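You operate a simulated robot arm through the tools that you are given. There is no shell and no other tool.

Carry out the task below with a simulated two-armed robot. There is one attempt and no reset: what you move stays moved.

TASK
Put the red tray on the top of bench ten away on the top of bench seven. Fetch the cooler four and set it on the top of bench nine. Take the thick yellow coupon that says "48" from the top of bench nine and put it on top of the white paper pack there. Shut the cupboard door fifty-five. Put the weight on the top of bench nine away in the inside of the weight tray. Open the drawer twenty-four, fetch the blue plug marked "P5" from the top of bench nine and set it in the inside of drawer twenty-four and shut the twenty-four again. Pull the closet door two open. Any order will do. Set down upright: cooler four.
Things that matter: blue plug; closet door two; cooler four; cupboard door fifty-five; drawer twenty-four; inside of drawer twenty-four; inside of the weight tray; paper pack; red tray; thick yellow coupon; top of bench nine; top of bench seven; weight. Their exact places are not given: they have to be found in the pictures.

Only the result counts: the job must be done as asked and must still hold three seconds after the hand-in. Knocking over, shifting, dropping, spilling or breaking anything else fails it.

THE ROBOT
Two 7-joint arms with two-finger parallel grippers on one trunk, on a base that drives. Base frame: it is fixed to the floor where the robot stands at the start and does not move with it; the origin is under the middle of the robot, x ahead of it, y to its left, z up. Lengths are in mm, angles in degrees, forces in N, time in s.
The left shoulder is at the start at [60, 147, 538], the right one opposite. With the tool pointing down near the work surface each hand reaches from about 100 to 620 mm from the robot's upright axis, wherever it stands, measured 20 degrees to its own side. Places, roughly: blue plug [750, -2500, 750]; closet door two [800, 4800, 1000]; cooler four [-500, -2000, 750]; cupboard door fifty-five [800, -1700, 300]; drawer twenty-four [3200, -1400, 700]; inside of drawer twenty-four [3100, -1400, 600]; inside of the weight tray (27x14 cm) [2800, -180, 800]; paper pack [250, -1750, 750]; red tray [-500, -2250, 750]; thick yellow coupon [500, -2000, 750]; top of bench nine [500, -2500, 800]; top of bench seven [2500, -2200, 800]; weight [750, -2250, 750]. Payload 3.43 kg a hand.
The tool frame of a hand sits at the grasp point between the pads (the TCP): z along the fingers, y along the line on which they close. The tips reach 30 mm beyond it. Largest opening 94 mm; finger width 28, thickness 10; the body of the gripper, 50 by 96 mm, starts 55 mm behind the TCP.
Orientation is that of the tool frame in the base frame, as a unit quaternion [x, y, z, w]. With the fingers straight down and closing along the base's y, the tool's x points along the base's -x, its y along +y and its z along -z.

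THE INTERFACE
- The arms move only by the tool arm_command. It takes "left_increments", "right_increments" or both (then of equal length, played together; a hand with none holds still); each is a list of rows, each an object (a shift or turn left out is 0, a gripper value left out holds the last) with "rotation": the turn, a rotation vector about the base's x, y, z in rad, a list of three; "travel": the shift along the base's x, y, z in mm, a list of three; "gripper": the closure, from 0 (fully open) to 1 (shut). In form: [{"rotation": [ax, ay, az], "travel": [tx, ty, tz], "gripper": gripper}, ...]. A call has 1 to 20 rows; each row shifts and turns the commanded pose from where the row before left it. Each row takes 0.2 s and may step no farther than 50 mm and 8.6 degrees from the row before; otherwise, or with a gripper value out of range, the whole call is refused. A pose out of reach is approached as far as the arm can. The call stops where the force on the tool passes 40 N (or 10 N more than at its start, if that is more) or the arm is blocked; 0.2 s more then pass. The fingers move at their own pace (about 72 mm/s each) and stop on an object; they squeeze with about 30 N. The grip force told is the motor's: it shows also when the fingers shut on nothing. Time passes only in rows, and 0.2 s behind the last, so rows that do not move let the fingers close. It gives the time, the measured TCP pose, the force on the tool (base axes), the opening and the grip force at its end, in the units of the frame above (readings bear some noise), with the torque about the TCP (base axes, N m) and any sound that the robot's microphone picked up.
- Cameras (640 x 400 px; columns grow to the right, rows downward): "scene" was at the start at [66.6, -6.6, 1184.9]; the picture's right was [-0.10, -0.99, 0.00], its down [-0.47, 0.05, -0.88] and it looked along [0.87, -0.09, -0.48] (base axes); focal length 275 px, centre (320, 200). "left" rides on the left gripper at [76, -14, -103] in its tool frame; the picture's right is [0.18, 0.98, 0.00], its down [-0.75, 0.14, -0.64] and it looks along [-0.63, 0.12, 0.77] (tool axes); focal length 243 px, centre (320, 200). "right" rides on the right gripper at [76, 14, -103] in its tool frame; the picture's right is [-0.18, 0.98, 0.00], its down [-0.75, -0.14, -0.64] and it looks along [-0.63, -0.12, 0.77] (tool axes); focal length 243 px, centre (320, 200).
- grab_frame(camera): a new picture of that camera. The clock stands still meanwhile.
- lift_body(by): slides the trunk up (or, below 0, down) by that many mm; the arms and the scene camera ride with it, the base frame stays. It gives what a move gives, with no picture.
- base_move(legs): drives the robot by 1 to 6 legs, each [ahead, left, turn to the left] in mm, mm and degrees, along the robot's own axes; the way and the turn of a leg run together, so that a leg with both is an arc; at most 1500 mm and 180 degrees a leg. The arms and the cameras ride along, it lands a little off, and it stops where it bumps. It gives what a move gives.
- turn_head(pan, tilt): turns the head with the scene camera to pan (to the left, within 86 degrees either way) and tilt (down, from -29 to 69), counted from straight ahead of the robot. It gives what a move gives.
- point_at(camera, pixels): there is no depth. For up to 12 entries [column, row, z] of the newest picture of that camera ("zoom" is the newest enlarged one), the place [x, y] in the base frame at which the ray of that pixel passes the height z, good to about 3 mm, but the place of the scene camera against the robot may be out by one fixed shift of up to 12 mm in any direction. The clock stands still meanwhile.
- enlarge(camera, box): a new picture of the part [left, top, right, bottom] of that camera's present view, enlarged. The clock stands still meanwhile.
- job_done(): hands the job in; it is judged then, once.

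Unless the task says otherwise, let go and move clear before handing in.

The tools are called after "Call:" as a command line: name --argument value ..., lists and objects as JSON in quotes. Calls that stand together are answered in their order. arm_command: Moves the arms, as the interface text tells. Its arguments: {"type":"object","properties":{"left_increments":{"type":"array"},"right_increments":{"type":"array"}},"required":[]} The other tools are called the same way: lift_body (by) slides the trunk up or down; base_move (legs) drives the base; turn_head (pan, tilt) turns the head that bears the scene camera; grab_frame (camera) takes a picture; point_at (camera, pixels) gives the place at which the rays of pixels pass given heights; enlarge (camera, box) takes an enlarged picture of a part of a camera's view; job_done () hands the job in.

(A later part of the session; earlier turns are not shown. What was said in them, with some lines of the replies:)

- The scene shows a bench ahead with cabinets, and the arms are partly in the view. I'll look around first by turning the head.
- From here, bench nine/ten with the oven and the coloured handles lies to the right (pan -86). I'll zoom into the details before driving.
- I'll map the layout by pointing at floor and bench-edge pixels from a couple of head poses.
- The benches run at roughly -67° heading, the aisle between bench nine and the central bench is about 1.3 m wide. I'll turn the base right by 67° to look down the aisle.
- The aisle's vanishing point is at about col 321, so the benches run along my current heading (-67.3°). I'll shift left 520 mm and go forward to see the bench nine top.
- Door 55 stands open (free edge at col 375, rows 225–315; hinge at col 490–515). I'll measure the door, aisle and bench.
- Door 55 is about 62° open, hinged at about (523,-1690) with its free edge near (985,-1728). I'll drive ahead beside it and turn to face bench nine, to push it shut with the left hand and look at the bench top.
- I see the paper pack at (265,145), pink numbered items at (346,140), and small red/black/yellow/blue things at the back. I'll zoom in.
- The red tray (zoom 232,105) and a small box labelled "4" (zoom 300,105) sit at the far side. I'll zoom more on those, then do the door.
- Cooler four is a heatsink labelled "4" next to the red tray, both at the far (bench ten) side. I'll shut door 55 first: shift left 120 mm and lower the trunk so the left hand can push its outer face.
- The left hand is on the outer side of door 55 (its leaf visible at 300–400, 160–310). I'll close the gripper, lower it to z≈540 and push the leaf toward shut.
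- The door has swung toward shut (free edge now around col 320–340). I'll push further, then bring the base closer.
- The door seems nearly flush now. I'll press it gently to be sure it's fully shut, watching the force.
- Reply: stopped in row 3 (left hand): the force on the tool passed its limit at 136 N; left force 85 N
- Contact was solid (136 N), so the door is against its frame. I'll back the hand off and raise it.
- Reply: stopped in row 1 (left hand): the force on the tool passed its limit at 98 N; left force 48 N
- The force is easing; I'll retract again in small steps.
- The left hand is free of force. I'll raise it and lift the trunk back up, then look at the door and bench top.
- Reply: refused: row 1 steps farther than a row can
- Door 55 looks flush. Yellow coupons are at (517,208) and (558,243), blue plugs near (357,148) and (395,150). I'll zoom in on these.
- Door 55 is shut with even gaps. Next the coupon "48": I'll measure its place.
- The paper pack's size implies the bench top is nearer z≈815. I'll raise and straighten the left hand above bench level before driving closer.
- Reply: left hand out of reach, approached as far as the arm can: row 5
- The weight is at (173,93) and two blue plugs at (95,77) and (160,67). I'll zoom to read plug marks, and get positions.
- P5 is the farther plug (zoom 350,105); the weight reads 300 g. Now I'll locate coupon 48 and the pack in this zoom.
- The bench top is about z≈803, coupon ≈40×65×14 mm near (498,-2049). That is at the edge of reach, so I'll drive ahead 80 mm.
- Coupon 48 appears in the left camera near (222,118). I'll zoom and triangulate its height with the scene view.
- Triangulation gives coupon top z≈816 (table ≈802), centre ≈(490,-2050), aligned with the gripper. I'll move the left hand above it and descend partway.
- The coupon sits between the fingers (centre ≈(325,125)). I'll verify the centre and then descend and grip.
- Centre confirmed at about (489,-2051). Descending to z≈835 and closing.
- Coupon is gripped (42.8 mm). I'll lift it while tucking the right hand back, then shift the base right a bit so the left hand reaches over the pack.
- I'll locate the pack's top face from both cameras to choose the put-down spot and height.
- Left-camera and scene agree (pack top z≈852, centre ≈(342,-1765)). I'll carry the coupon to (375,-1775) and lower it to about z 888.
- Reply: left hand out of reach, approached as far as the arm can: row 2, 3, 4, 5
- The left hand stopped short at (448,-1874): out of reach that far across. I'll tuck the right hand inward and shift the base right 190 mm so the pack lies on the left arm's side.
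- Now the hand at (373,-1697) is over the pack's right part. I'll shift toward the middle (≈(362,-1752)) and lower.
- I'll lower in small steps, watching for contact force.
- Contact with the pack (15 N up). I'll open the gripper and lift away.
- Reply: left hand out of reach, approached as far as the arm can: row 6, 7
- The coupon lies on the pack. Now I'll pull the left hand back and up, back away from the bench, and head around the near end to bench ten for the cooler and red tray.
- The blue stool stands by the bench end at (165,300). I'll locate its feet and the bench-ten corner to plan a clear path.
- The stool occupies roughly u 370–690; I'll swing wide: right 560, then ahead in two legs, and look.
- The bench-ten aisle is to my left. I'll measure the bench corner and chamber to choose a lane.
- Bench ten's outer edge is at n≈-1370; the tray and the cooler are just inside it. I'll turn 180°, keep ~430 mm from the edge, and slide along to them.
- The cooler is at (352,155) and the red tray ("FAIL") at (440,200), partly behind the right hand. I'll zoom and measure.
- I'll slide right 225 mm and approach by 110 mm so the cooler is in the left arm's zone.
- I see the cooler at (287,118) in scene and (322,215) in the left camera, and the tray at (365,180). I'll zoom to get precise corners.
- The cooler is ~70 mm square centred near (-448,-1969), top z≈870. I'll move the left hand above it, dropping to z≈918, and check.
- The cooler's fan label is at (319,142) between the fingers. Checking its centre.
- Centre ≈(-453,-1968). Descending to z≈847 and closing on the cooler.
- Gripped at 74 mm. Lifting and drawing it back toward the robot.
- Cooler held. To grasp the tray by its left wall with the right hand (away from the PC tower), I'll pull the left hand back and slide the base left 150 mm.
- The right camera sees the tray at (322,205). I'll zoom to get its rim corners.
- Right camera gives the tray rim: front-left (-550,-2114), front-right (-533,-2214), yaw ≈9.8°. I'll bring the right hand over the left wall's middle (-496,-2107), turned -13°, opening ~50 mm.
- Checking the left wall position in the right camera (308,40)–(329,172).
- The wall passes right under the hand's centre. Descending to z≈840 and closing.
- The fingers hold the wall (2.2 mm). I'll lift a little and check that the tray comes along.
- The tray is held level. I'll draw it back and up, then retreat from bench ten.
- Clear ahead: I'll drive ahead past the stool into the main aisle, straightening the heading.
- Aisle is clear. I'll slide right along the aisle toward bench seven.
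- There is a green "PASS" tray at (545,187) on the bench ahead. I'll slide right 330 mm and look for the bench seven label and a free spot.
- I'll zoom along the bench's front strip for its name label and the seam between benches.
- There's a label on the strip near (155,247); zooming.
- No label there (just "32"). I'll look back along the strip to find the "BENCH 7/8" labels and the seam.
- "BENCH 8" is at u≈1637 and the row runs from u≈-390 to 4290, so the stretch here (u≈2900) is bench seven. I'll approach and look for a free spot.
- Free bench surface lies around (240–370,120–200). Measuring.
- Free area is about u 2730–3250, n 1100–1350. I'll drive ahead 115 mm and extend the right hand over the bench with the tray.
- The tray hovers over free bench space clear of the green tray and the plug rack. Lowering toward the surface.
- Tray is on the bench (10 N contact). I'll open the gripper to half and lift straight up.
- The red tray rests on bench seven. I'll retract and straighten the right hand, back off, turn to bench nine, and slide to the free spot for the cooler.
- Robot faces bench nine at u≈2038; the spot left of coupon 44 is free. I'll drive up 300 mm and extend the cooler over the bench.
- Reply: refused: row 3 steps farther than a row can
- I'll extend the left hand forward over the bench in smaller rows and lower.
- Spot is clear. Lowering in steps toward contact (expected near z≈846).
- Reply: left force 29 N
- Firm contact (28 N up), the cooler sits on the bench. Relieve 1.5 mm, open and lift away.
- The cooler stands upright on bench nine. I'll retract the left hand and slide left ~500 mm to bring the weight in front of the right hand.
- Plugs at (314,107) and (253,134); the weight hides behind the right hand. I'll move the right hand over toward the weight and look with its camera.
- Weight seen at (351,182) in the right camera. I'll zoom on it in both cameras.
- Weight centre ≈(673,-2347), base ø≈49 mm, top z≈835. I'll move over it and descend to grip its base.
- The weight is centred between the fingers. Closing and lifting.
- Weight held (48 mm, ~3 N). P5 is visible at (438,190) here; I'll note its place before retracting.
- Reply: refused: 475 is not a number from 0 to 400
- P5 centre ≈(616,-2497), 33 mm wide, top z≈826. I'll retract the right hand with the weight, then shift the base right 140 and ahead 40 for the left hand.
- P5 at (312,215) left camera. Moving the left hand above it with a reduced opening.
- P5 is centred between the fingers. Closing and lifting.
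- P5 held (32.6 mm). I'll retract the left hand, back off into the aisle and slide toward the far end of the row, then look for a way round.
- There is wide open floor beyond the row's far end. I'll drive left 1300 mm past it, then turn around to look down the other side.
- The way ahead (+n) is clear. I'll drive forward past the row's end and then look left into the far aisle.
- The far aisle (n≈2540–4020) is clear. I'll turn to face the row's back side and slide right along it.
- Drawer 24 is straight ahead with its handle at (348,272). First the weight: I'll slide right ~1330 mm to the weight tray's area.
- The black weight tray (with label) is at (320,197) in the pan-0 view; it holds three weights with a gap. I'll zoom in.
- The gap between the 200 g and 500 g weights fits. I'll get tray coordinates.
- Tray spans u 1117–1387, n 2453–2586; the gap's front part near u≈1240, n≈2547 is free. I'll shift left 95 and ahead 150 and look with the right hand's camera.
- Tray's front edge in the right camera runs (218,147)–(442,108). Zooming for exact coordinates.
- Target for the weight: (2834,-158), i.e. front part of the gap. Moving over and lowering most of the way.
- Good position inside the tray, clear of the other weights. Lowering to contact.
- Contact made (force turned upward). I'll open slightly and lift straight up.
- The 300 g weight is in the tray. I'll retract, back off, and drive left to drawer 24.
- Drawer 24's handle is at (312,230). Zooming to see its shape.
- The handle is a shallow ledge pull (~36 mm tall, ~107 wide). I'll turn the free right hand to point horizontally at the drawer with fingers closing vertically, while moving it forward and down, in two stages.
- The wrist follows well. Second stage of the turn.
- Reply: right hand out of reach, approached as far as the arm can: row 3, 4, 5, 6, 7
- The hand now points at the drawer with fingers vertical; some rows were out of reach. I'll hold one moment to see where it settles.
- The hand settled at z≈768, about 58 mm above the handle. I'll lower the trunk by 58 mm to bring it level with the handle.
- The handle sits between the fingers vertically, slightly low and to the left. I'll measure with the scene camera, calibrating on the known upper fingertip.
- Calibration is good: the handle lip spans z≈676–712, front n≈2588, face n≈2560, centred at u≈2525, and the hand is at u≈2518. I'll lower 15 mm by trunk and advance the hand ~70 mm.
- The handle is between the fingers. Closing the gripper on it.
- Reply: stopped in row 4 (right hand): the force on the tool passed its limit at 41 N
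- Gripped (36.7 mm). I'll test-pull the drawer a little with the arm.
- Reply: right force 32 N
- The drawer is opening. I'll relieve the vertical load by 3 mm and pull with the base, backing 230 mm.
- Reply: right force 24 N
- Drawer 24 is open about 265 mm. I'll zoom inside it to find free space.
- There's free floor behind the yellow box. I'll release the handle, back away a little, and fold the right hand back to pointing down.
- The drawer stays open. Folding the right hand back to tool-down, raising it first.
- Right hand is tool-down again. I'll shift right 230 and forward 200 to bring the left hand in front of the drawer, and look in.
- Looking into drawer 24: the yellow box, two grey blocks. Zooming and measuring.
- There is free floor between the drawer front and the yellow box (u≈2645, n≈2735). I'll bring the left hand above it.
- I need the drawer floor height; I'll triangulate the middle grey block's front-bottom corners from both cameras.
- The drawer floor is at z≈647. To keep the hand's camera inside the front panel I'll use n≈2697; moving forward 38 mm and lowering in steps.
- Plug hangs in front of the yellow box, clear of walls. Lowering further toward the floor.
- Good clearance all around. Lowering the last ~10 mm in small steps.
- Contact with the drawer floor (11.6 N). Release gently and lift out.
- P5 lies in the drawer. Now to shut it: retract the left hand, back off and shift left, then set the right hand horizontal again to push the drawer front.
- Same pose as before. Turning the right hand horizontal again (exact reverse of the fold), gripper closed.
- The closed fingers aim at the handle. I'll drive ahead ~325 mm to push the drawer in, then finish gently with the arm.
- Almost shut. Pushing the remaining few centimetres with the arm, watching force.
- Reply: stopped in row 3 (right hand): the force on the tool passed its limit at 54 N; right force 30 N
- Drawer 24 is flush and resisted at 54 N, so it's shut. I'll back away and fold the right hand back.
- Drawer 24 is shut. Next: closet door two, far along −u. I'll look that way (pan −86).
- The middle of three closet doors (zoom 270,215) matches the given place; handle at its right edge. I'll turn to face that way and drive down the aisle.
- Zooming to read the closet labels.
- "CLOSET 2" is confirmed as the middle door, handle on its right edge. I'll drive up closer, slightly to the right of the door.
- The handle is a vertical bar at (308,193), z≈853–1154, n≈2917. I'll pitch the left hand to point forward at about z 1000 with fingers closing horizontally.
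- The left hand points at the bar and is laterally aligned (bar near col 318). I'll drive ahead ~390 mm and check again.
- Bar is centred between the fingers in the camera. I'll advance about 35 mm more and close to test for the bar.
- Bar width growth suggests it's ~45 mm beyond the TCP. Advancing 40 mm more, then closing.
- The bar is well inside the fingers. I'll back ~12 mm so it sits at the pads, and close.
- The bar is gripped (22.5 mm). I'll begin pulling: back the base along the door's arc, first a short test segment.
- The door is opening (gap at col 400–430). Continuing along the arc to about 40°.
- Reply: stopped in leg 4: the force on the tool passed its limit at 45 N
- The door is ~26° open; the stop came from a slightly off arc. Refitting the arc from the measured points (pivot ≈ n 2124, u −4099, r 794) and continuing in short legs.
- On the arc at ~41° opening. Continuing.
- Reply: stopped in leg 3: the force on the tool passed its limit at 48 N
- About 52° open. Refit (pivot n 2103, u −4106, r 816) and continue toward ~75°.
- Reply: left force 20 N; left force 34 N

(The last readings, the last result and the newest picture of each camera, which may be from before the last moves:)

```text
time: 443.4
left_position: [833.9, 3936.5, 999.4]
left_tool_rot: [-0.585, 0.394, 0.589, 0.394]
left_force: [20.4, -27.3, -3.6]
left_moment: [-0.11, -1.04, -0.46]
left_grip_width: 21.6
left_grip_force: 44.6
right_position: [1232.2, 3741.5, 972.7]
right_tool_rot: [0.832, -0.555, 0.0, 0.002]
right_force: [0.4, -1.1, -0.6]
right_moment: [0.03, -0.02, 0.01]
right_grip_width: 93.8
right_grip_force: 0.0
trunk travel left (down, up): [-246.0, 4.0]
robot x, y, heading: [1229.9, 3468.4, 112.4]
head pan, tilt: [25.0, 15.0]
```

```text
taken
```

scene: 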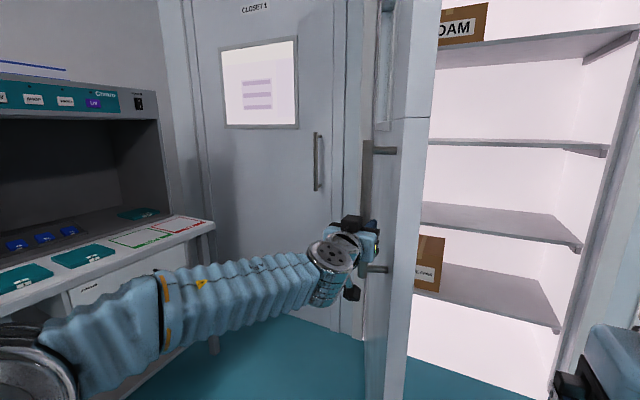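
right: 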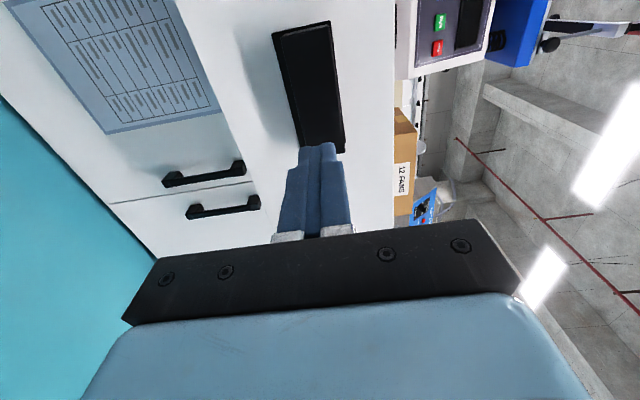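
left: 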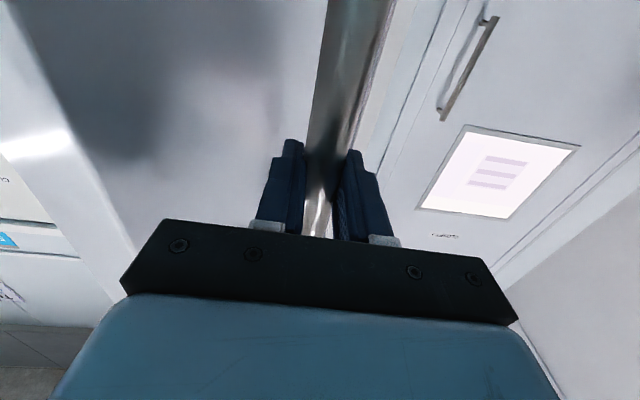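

About 72° open; the force shows the arm lagging in +u. I'll relieve it with a small arm move and pull one more leg.

Call:
arm_command --left_increments '[{"travel": [1.5, -3.7, 0]}, {"travel": [1.2, -2.8, 0]}, {"travel": [0, 0, 0]}]'

Call:
base_move --legs '[[-16, 69.9, 0]]'

Call:
grab_frame --camera "scene"

```text
time: 444.1
left_position: [828.5, 3932.5, 999.3]
left_tool_rot: [-0.589, 0.388, 0.592, 0.39]
left_force: [-8.7, 12.3, 4.3]
left_moment: [0.21, -0.56, 0.17]
left_grip_width: 21.3
left_grip_force: 44.9
right_position: [1231.8, 3745.8, 971.5]
right_tool_rot: [0.831, -0.556, 0.002, 0.003]
right_force: [-0.1, -0.6, 1.0]
right_moment: [0.01, 0.04, 0.0]
right_grip_width: 94.3
right_grip_force: 0.0
trunk travel left (down, up): [-246.0, 4.0]
robot x, y, heading: [1230.4, 3465.6, 112.6]
head pan, tilt: [25.0, 15.0]
stopped in row 3 (left hand): the force on the tool passed its limit at 47 N (the readings are from after the stop); the commanded pose is now the measured one
```

```text
time: 445.4
left_position: [770.1, 3892.1, 999.0]
left_tool_rot: [-0.588, 0.389, 0.592, 0.391]
left_force: [-6.0, 11.1, 0.2]
left_moment: [0.48, 0.07, -0.08]
left_grip_width: 21.5
left_grip_force: 45.2
right_position: [1172.2, 3703.6, 971.8]
right_tool_rot: [0.831, -0.557, 0.002, 0.004]
right_force: [0.3, -0.5, 0.1]
right_moment: [0.01, 0.0, 0.02]
right_grip_width: 94.1
right_grip_force: 0.2
trunk travel left (down, up): [-246.0, 4.0]
robot x, y, heading: [1171.2, 3427.3, 112.9]
head pan, tilt: [25.0, 15.0]
stopped in leg 1: the force on the tool passed its limit at 46 N (the readings are from after the stop); the commanded pose is now the measured one
```

```text
taken
```

scene: 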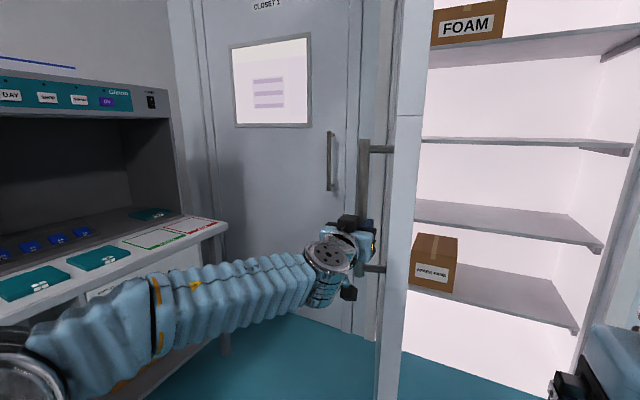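

Closet door two is ~77° open. I'll ease the gripper open partway, let it settle, and back straight off the handle.

Call:
arm_command --left_increments '[{"gripper": 0.7}, {"gripper": 0.6}, {"gripper": 0.5}, {"gripper": 0.5}]'

Call:
base_move --legs '[[-180, 0, 0]]'

Call:
grab_frame --camera "scene"

Call:
grab_frame --camera "left"

```text
time: 446.4
left_position: [770.5, 3891.5, 1000.6]
left_tool_rot: [-0.588, 0.387, 0.593, 0.391]
left_force: [0.2, -0.1, 0.6]
left_moment: [-0.01, -0.02, -0.02]
left_grip_width: 47.1
left_grip_force: 0.2
right_position: [1173.8, 3703.3, 973.1]
right_tool_rot: [0.831, -0.556, 0.001, 0.003]
right_force: [0.8, 0.5, -0.1]
right_moment: [0.0, 0.0, 0.01]
right_grip_width: 93.8
right_grip_force: 0.1
trunk travel left (down, up): [-246.0, 4.0]
robot x, y, heading: [1172.3, 3429.2, 112.6]
head pan, tilt: [25.0, 15.0]
```

```text
time: 447.9
left_position: [838.5, 3724.2, 1000.8]
left_tool_rot: [-0.588, 0.387, 0.593, 0.391]
left_force: [0.2, -0.1, -0.9]
left_moment: [-0.01, 0.01, -0.01]
left_grip_width: 46.8
left_grip_force: 0.1
right_position: [1241.4, 3537.2, 972.6]
right_tool_rot: [0.831, -0.556, 0.002, 0.004]
right_force: [-0.4, 0.5, 1.0]
right_moment: [-0.02, -0.01, -0.03]
right_grip_width: 94.2
right_grip_force: 0.0
trunk travel left (down, up): [-246.0, 4.0]
robot x, y, heading: [1241.0, 3264.0, 112.6]
head pan, tilt: [25.0, 15.0]
```

```text
taken
```

scene: 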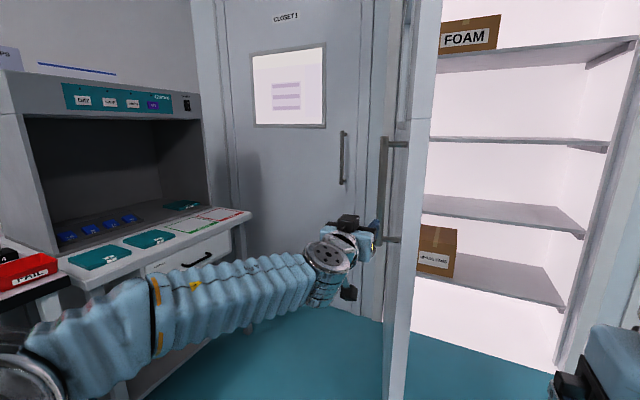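

```text
taken
```

left: 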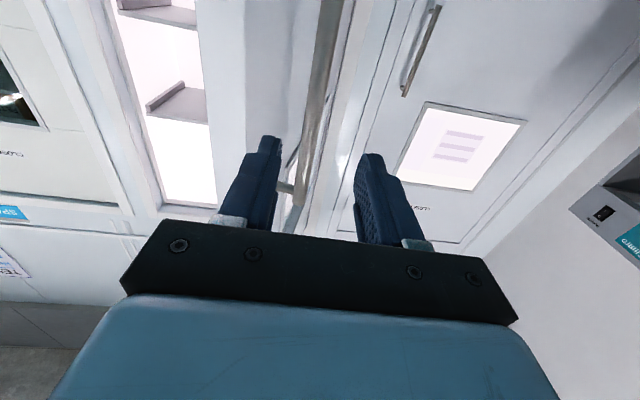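

Released; the door stays open. I'll move clear to the right/back, fold the left arm, and re-check that the door holds.

Call:
base_move --legs '[[-150, -200, 0]]'

Call:
arm_command --left_increments '[{"travel": [1.7, -14.4, -2], "rotation": [-0.1316, -0.0553, 0]}, {"travel": [1.7, -14.4, -2], "rotation": [-0.1316, -0.0553, 0]}, {"travel": [1.7, -14.4, -2], "rotation": [-0.1316, -0.0553, 0]}, {"travel": [1.7, -14.4, -2], "rotation": [-0.1316, -0.0553, 0]}, {"travel": [1.7, -14.4, -2], "rotation": [-0.1316, -0.0553, 0]}, {"travel": [1.7, -14.4, -2], "rotation": [-0.1316, -0.0553, 0]}, {"travel": [1.7, -14.4, -2], "rotation": [-0.1316, -0.0553, 0]}, {"travel": [1.7, -14.4, -2], "rotation": [-0.1316, -0.0553, 0]}, {"travel": [1.7, -14.4, -2], "rotation": [-0.1316, -0.0553, 0]}, {"travel": [1.7, -14.4, -2], "rotation": [-0.1316, -0.0553, 0]}, {"travel": [1.7, -14.4, -2], "rotation": [-0.1316, -0.0553, 0]}, {"travel": [0, 0, 0]}]'

Call:
turn_head --pan 15 --tilt 15

Call:
grab_frame --camera "scene"

```text
time: 449.7
left_position: [1079.3, 3662.9, 999.5]
left_tool_rot: [-0.588, 0.388, 0.592, 0.39]
left_force: [-0.2, -0.4, -0.5]
left_moment: [-0.01, -0.01, 0.03]
left_grip_width: 46.8
left_grip_force: 0.0
right_position: [1483.4, 3476.7, 971.8]
right_tool_rot: [0.832, -0.555, 0.002, 0.003]
right_force: [0.1, -0.3, -0.2]
right_moment: [0.02, 0.01, -0.01]
right_grip_width: 93.9
right_grip_force: 0.1
trunk travel left (down, up): [-246.0, 4.0]
robot x, y, heading: [1479.9, 3197.4, 112.6]
head pan, tilt: [25.0, 15.0]
```

```text
time: 452.3
left_position: [1099.3, 3508.6, 977.2]
left_tool_rot: [0.832, -0.554, -0.013, -0.004]
left_force: [0.3, 0.4, -0.3]
left_moment: [0.01, 0.06, 0.0]
left_grip_width: 46.9
left_grip_force: 0.0
left hand out of reach, approached as far as the arm can: row 11
right_position: [1484.4, 3476.9, 972.7]
right_tool_rot: [0.832, -0.555, 0.002, 0.003]
right_force: [0.6, 0.6, -0.4]
right_moment: [0.03, 0.04, 0.0]
right_grip_width: 93.9
right_grip_force: 0.0
trunk travel left (down, up): [-246.0, 4.0]
robot x, y, heading: [1483.3, 3200.0, 113.0]
head pan, tilt: [25.0, 15.0]
```

```text
time: 453.1
left_position: [1100.3, 3509.2, 977.4]
left_tool_rot: [0.832, -0.555, -0.015, -0.005]
left_force: [-0.4, 0.1, 0.3]
left_moment: [-0.01, 0.03, -0.01]
left_grip_width: 47.0
left_grip_force: 0.0
right_position: [1483.9, 3476.4, 972.4]
right_tool_rot: [0.832, -0.555, 0.002, 0.003]
right_force: [1.0, 0.4, -0.1]
right_moment: [0.0, 0.02, 0.0]
right_grip_width: 93.9
right_grip_force: 0.1
trunk travel left (down, up): [-246.0, 4.0]
robot x, y, heading: [1486.0, 3203.1, 112.6]
head pan, tilt: [15.0, 15.0]
```

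```text
taken
```

scene: 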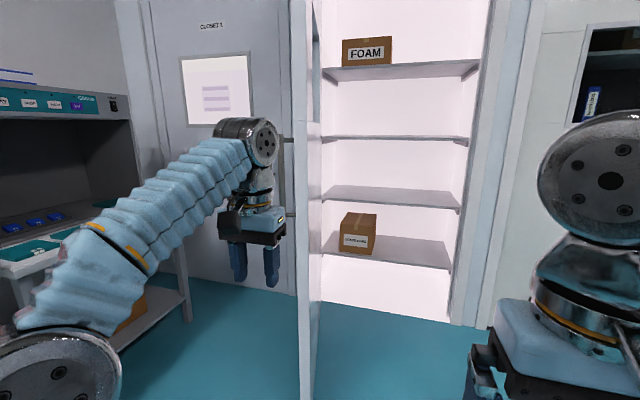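

The door holds open at ~77°. To be safe I'll swing it a little wider by pressing its inner face with the left hand: close the gripper, sidestep right, and move ahead beside the door.

Call:
arm_command --left_increments '[{"gripper": 1, "travel": [0, 0, 0]}, {"gripper": 1}, {"gripper": 1}]'

Call:
base_move --legs '[[0, -80, 0], [480, 0, 0]]'

Call:
turn_head --pan 35 --tilt 25

Call:
grab_frame --camera "scene"

Call:
grab_frame --camera "left"

```text
time: 453.9
left_position: [1100.5, 3506.9, 976.8]
left_tool_rot: [0.832, -0.554, -0.014, -0.004]
left_force: [-1.1, 0.0, 1.0]
left_moment: [-0.02, -0.01, 0.02]
left_grip_width: 0.0
left_grip_force: 30.8
right_position: [1483.5, 3476.9, 972.5]
right_tool_rot: [0.832, -0.555, 0.001, 0.001]
right_force: [-0.1, -0.1, -0.8]
right_moment: [-0.01, 0.0, -0.01]
right_grip_width: 93.8
right_grip_force: 0.1
trunk travel left (down, up): [-246.0, 4.0]
robot x, y, heading: [1480.6, 3199.9, 112.4]
head pan, tilt: [15.0, 15.0]
```

```text
time: 457.4
left_position: [989.9, 3982.9, 977.6]
left_tool_rot: [0.832, -0.555, -0.014, -0.004]
left_force: [0.2, 0.2, -0.5]
left_moment: [-0.01, -0.04, -0.02]
left_grip_width: 0.0
left_grip_force: 30.1
right_position: [1375.2, 3949.1, 971.9]
right_tool_rot: [0.831, -0.556, 0.001, 0.003]
right_force: [-0.3, -0.3, -0.6]
right_moment: [-0.01, 0.01, -0.02]
right_grip_width: 93.9
right_grip_force: 0.0
trunk travel left (down, up): [-246.0, 4.0]
robot x, y, heading: [1368.7, 3679.2, 112.4]
head pan, tilt: [15.0, 15.0]
```

```text
time: 458.2
left_position: [990.6, 3982.3, 978.2]
left_tool_rot: [0.831, -0.556, -0.014, -0.004]
left_force: [-0.7, -0.9, -0.3]
left_moment: [0.01, 0.0, 0.01]
left_grip_width: 0.2
left_grip_force: 29.4
right_position: [1374.4, 3950.6, 972.3]
right_tool_rot: [0.831, -0.556, 0.001, 0.003]
right_force: [-0.2, -0.2, -0.4]
right_moment: [0.03, -0.02, 0.04]
right_grip_width: 93.9
right_grip_force: 0.1
trunk travel left (down, up): [-246.0, 4.0]
robot x, y, heading: [1375.0, 3672.0, 112.5]
head pan, tilt: [35.0, 25.0]
```

```text
taken
```

scene: 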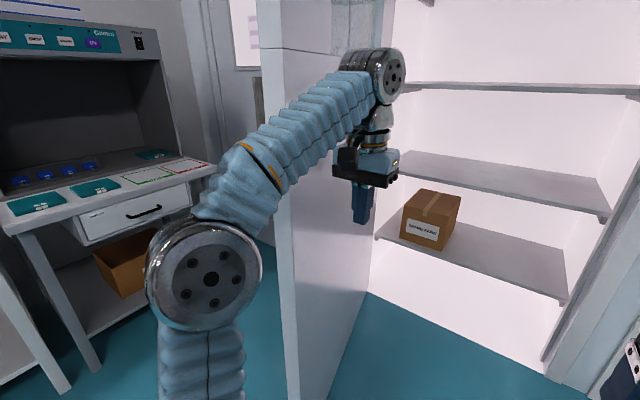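

```text
taken
```

left: 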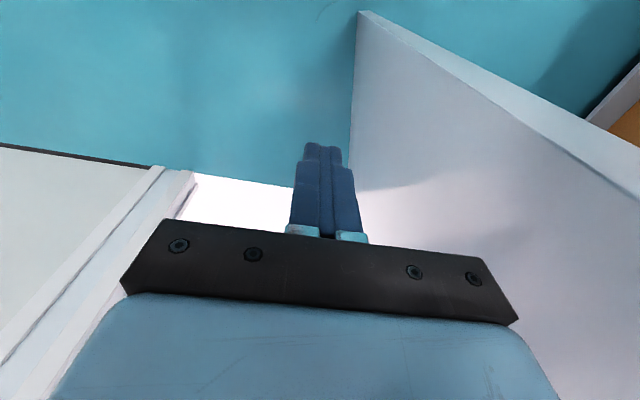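

The left hand is just inside the door's free edge, on its inner face side. I'll back up 30 mm and press left gently.

Call:
base_move --legs '[[-30, 0, 0], [0, 100, 0]]'

Call:
grab_frame --camera "scene"

```text
time: 459.8
left_position: [908.4, 3916.8, 977.1]
left_tool_rot: [0.832, -0.555, -0.014, -0.004]
left_force: [0.6, -0.1, -0.4]
left_moment: [0.03, 0.01, 0.03]
left_grip_width: 0.0
left_grip_force: 29.8
right_position: [1292.2, 3884.5, 972.7]
right_tool_rot: [0.832, -0.555, 0.001, 0.004]
right_force: [-0.7, -0.1, 0.4]
right_moment: [0.0, 0.0, 0.01]
right_grip_width: 94.1
right_grip_force: 0.1
trunk travel left (down, up): [-246.0, 4.0]
robot x, y, heading: [1294.1, 3610.0, 112.3]
head pan, tilt: [35.0, 25.0]
```

```text
taken
```

scene: 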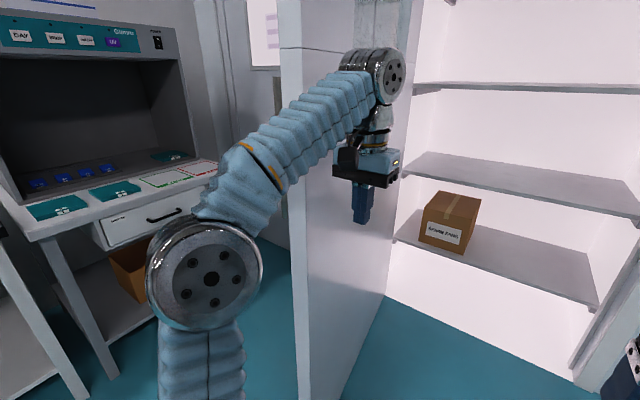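

No contact force yet. Pressing a further 130 mm left in small legs.

Call:
base_move --legs '[[0, 60, 0], [0, 60, 0]]'

Call:
grab_frame --camera "scene"

Call:
grab_frame --camera "left"

```text
time: 461.3
left_position: [797.2, 3871.2, 977.3]
left_tool_rot: [0.832, -0.555, -0.014, -0.004]
left_force: [0.4, -0.6, 0.4]
left_moment: [0.02, 0.02, -0.06]
left_grip_width: 0.1
left_grip_force: 30.8
right_position: [1180.5, 3837.9, 973.7]
right_tool_rot: [0.831, -0.557, 0.0, 0.003]
right_force: [-0.1, 0.1, -1.2]
right_moment: [0.02, -0.02, -0.03]
right_grip_width: 94.2
right_grip_force: 0.0
trunk travel left (down, up): [-246.0, 4.0]
robot x, y, heading: [1177.5, 3564.0, 112.8]
head pan, tilt: [35.0, 25.0]
```

```text
taken
```

scene: 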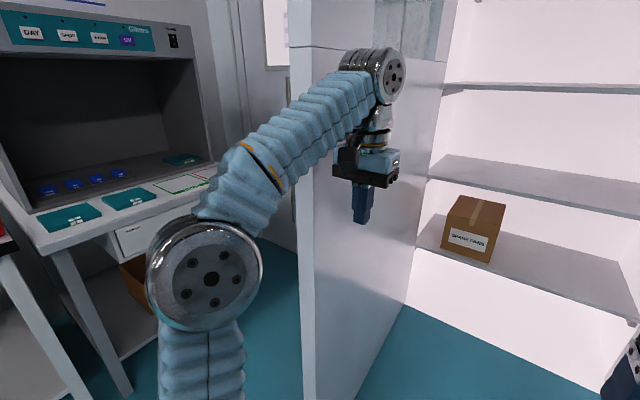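

```text
taken
```

left: 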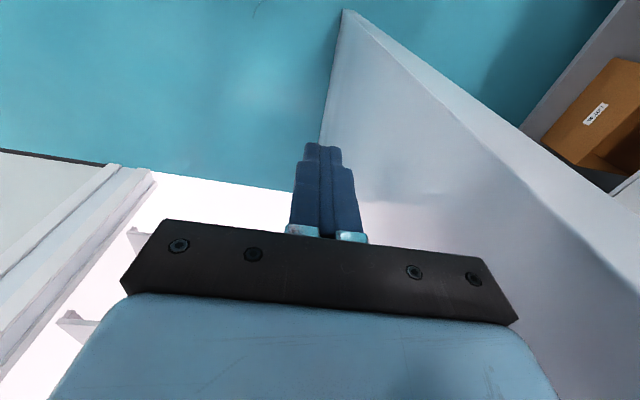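

Call:
point_at --camera "scene" --pixels '[[357, 397, 10], [406, 308, 10], [380, 355, 10]]'

```text
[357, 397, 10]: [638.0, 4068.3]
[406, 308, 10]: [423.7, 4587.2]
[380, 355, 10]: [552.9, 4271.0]
```

The door's bottom line now runs at 112.4°, parallel to −u: it is about 90° open. I'll step right and back to get clear, and verify it stays.

Call:
base_move --legs '[[0, -250, 0], [-500, 0, 0]]'

Call:
turn_head --pan 15 --tilt 15

Call:
grab_frame --camera "scene"

```text
time: 465.7
left_position: [1220.1, 3503.4, 976.7]
left_tool_rot: [0.833, -0.554, -0.014, -0.004]
left_force: [-0.1, -0.2, 0.2]
left_moment: [-0.03, 0.0, -0.03]
left_grip_width: 0.2
left_grip_force: 29.9
right_position: [1605.5, 3472.6, 971.9]
right_tool_rot: [0.831, -0.556, 0.001, 0.003]
right_force: [-0.7, -0.1, -0.1]
right_moment: [-0.03, 0.05, 0.01]
right_grip_width: 94.1
right_grip_force: 0.0
trunk travel left (down, up): [-246.0, 4.0]
robot x, y, heading: [1603.8, 3193.8, 112.5]
head pan, tilt: [35.0, 25.0]
```

```text
time: 466.5
left_position: [1220.7, 3504.1, 977.2]
left_tool_rot: [0.832, -0.554, -0.014, -0.004]
left_force: [-0.5, 0.3, 0.6]
left_moment: [0.0, -0.02, 0.01]
left_grip_width: 0.0
left_grip_force: 30.6
right_position: [1605.2, 3473.0, 971.7]
right_tool_rot: [0.831, -0.556, 0.003, 0.003]
right_force: [0.4, -0.4, 0.0]
right_moment: [0.0, 0.01, 0.01]
right_grip_width: 93.9
right_grip_force: 0.1
trunk travel left (down, up): [-246.0, 4.0]
robot x, y, heading: [1603.4, 3200.8, 112.6]
head pan, tilt: [15.0, 15.0]
```

```text
taken
```

scene: 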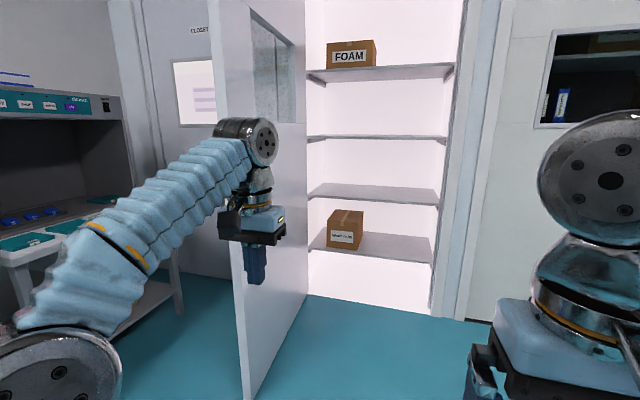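

Door two is wide open and holds. Every other item looked right when last seen: the coupon on the pack, door 55 flush, the cooler upright, the tray on bench seven, the weight in its tray, and drawer 24 shut with P5 inside. Both hands are clear, so I'm handing in.

Call:
job_done

```text
The job is handed in.
```

I did all seven parts of the job and handed it in. The hand-in only confirmed receipt, so I don't have the verdict. I last saw each item as follows:

- **Red tray:** it is on top of bench seven, next to the green PASS tray. I never found a "BENCH 7" label. I identified the bench from your rough coordinates and the "BENCH 8" label on the neighbouring bench.
- **Cooler four:** it stands upright on bench nine, between the "44" coupon and where the weight was.
- **Yellow coupon "48":** it lies flat on top of the white paper pack.
- **Cupboard door fifty-five:** it is shut flush. The last push ran to 136 N against the closed door and nudged the robot's base back slightly; I saw nothing else move.
- **Weight (300 g):** it is in the weight tray, in front of the gap between the 200 g and 500 g weights.
- **Drawer twenty-four:** plug P5 lies inside, in front of the yellow box, and the drawer is shut flush.
- **Closet door two:** I pulled it to about 77°, then pushed it on to about 90°. It was still open when I moved clear.

I saw nothing else knocked over, shifted or dropped. Both hands were empty and clear at hand-in.
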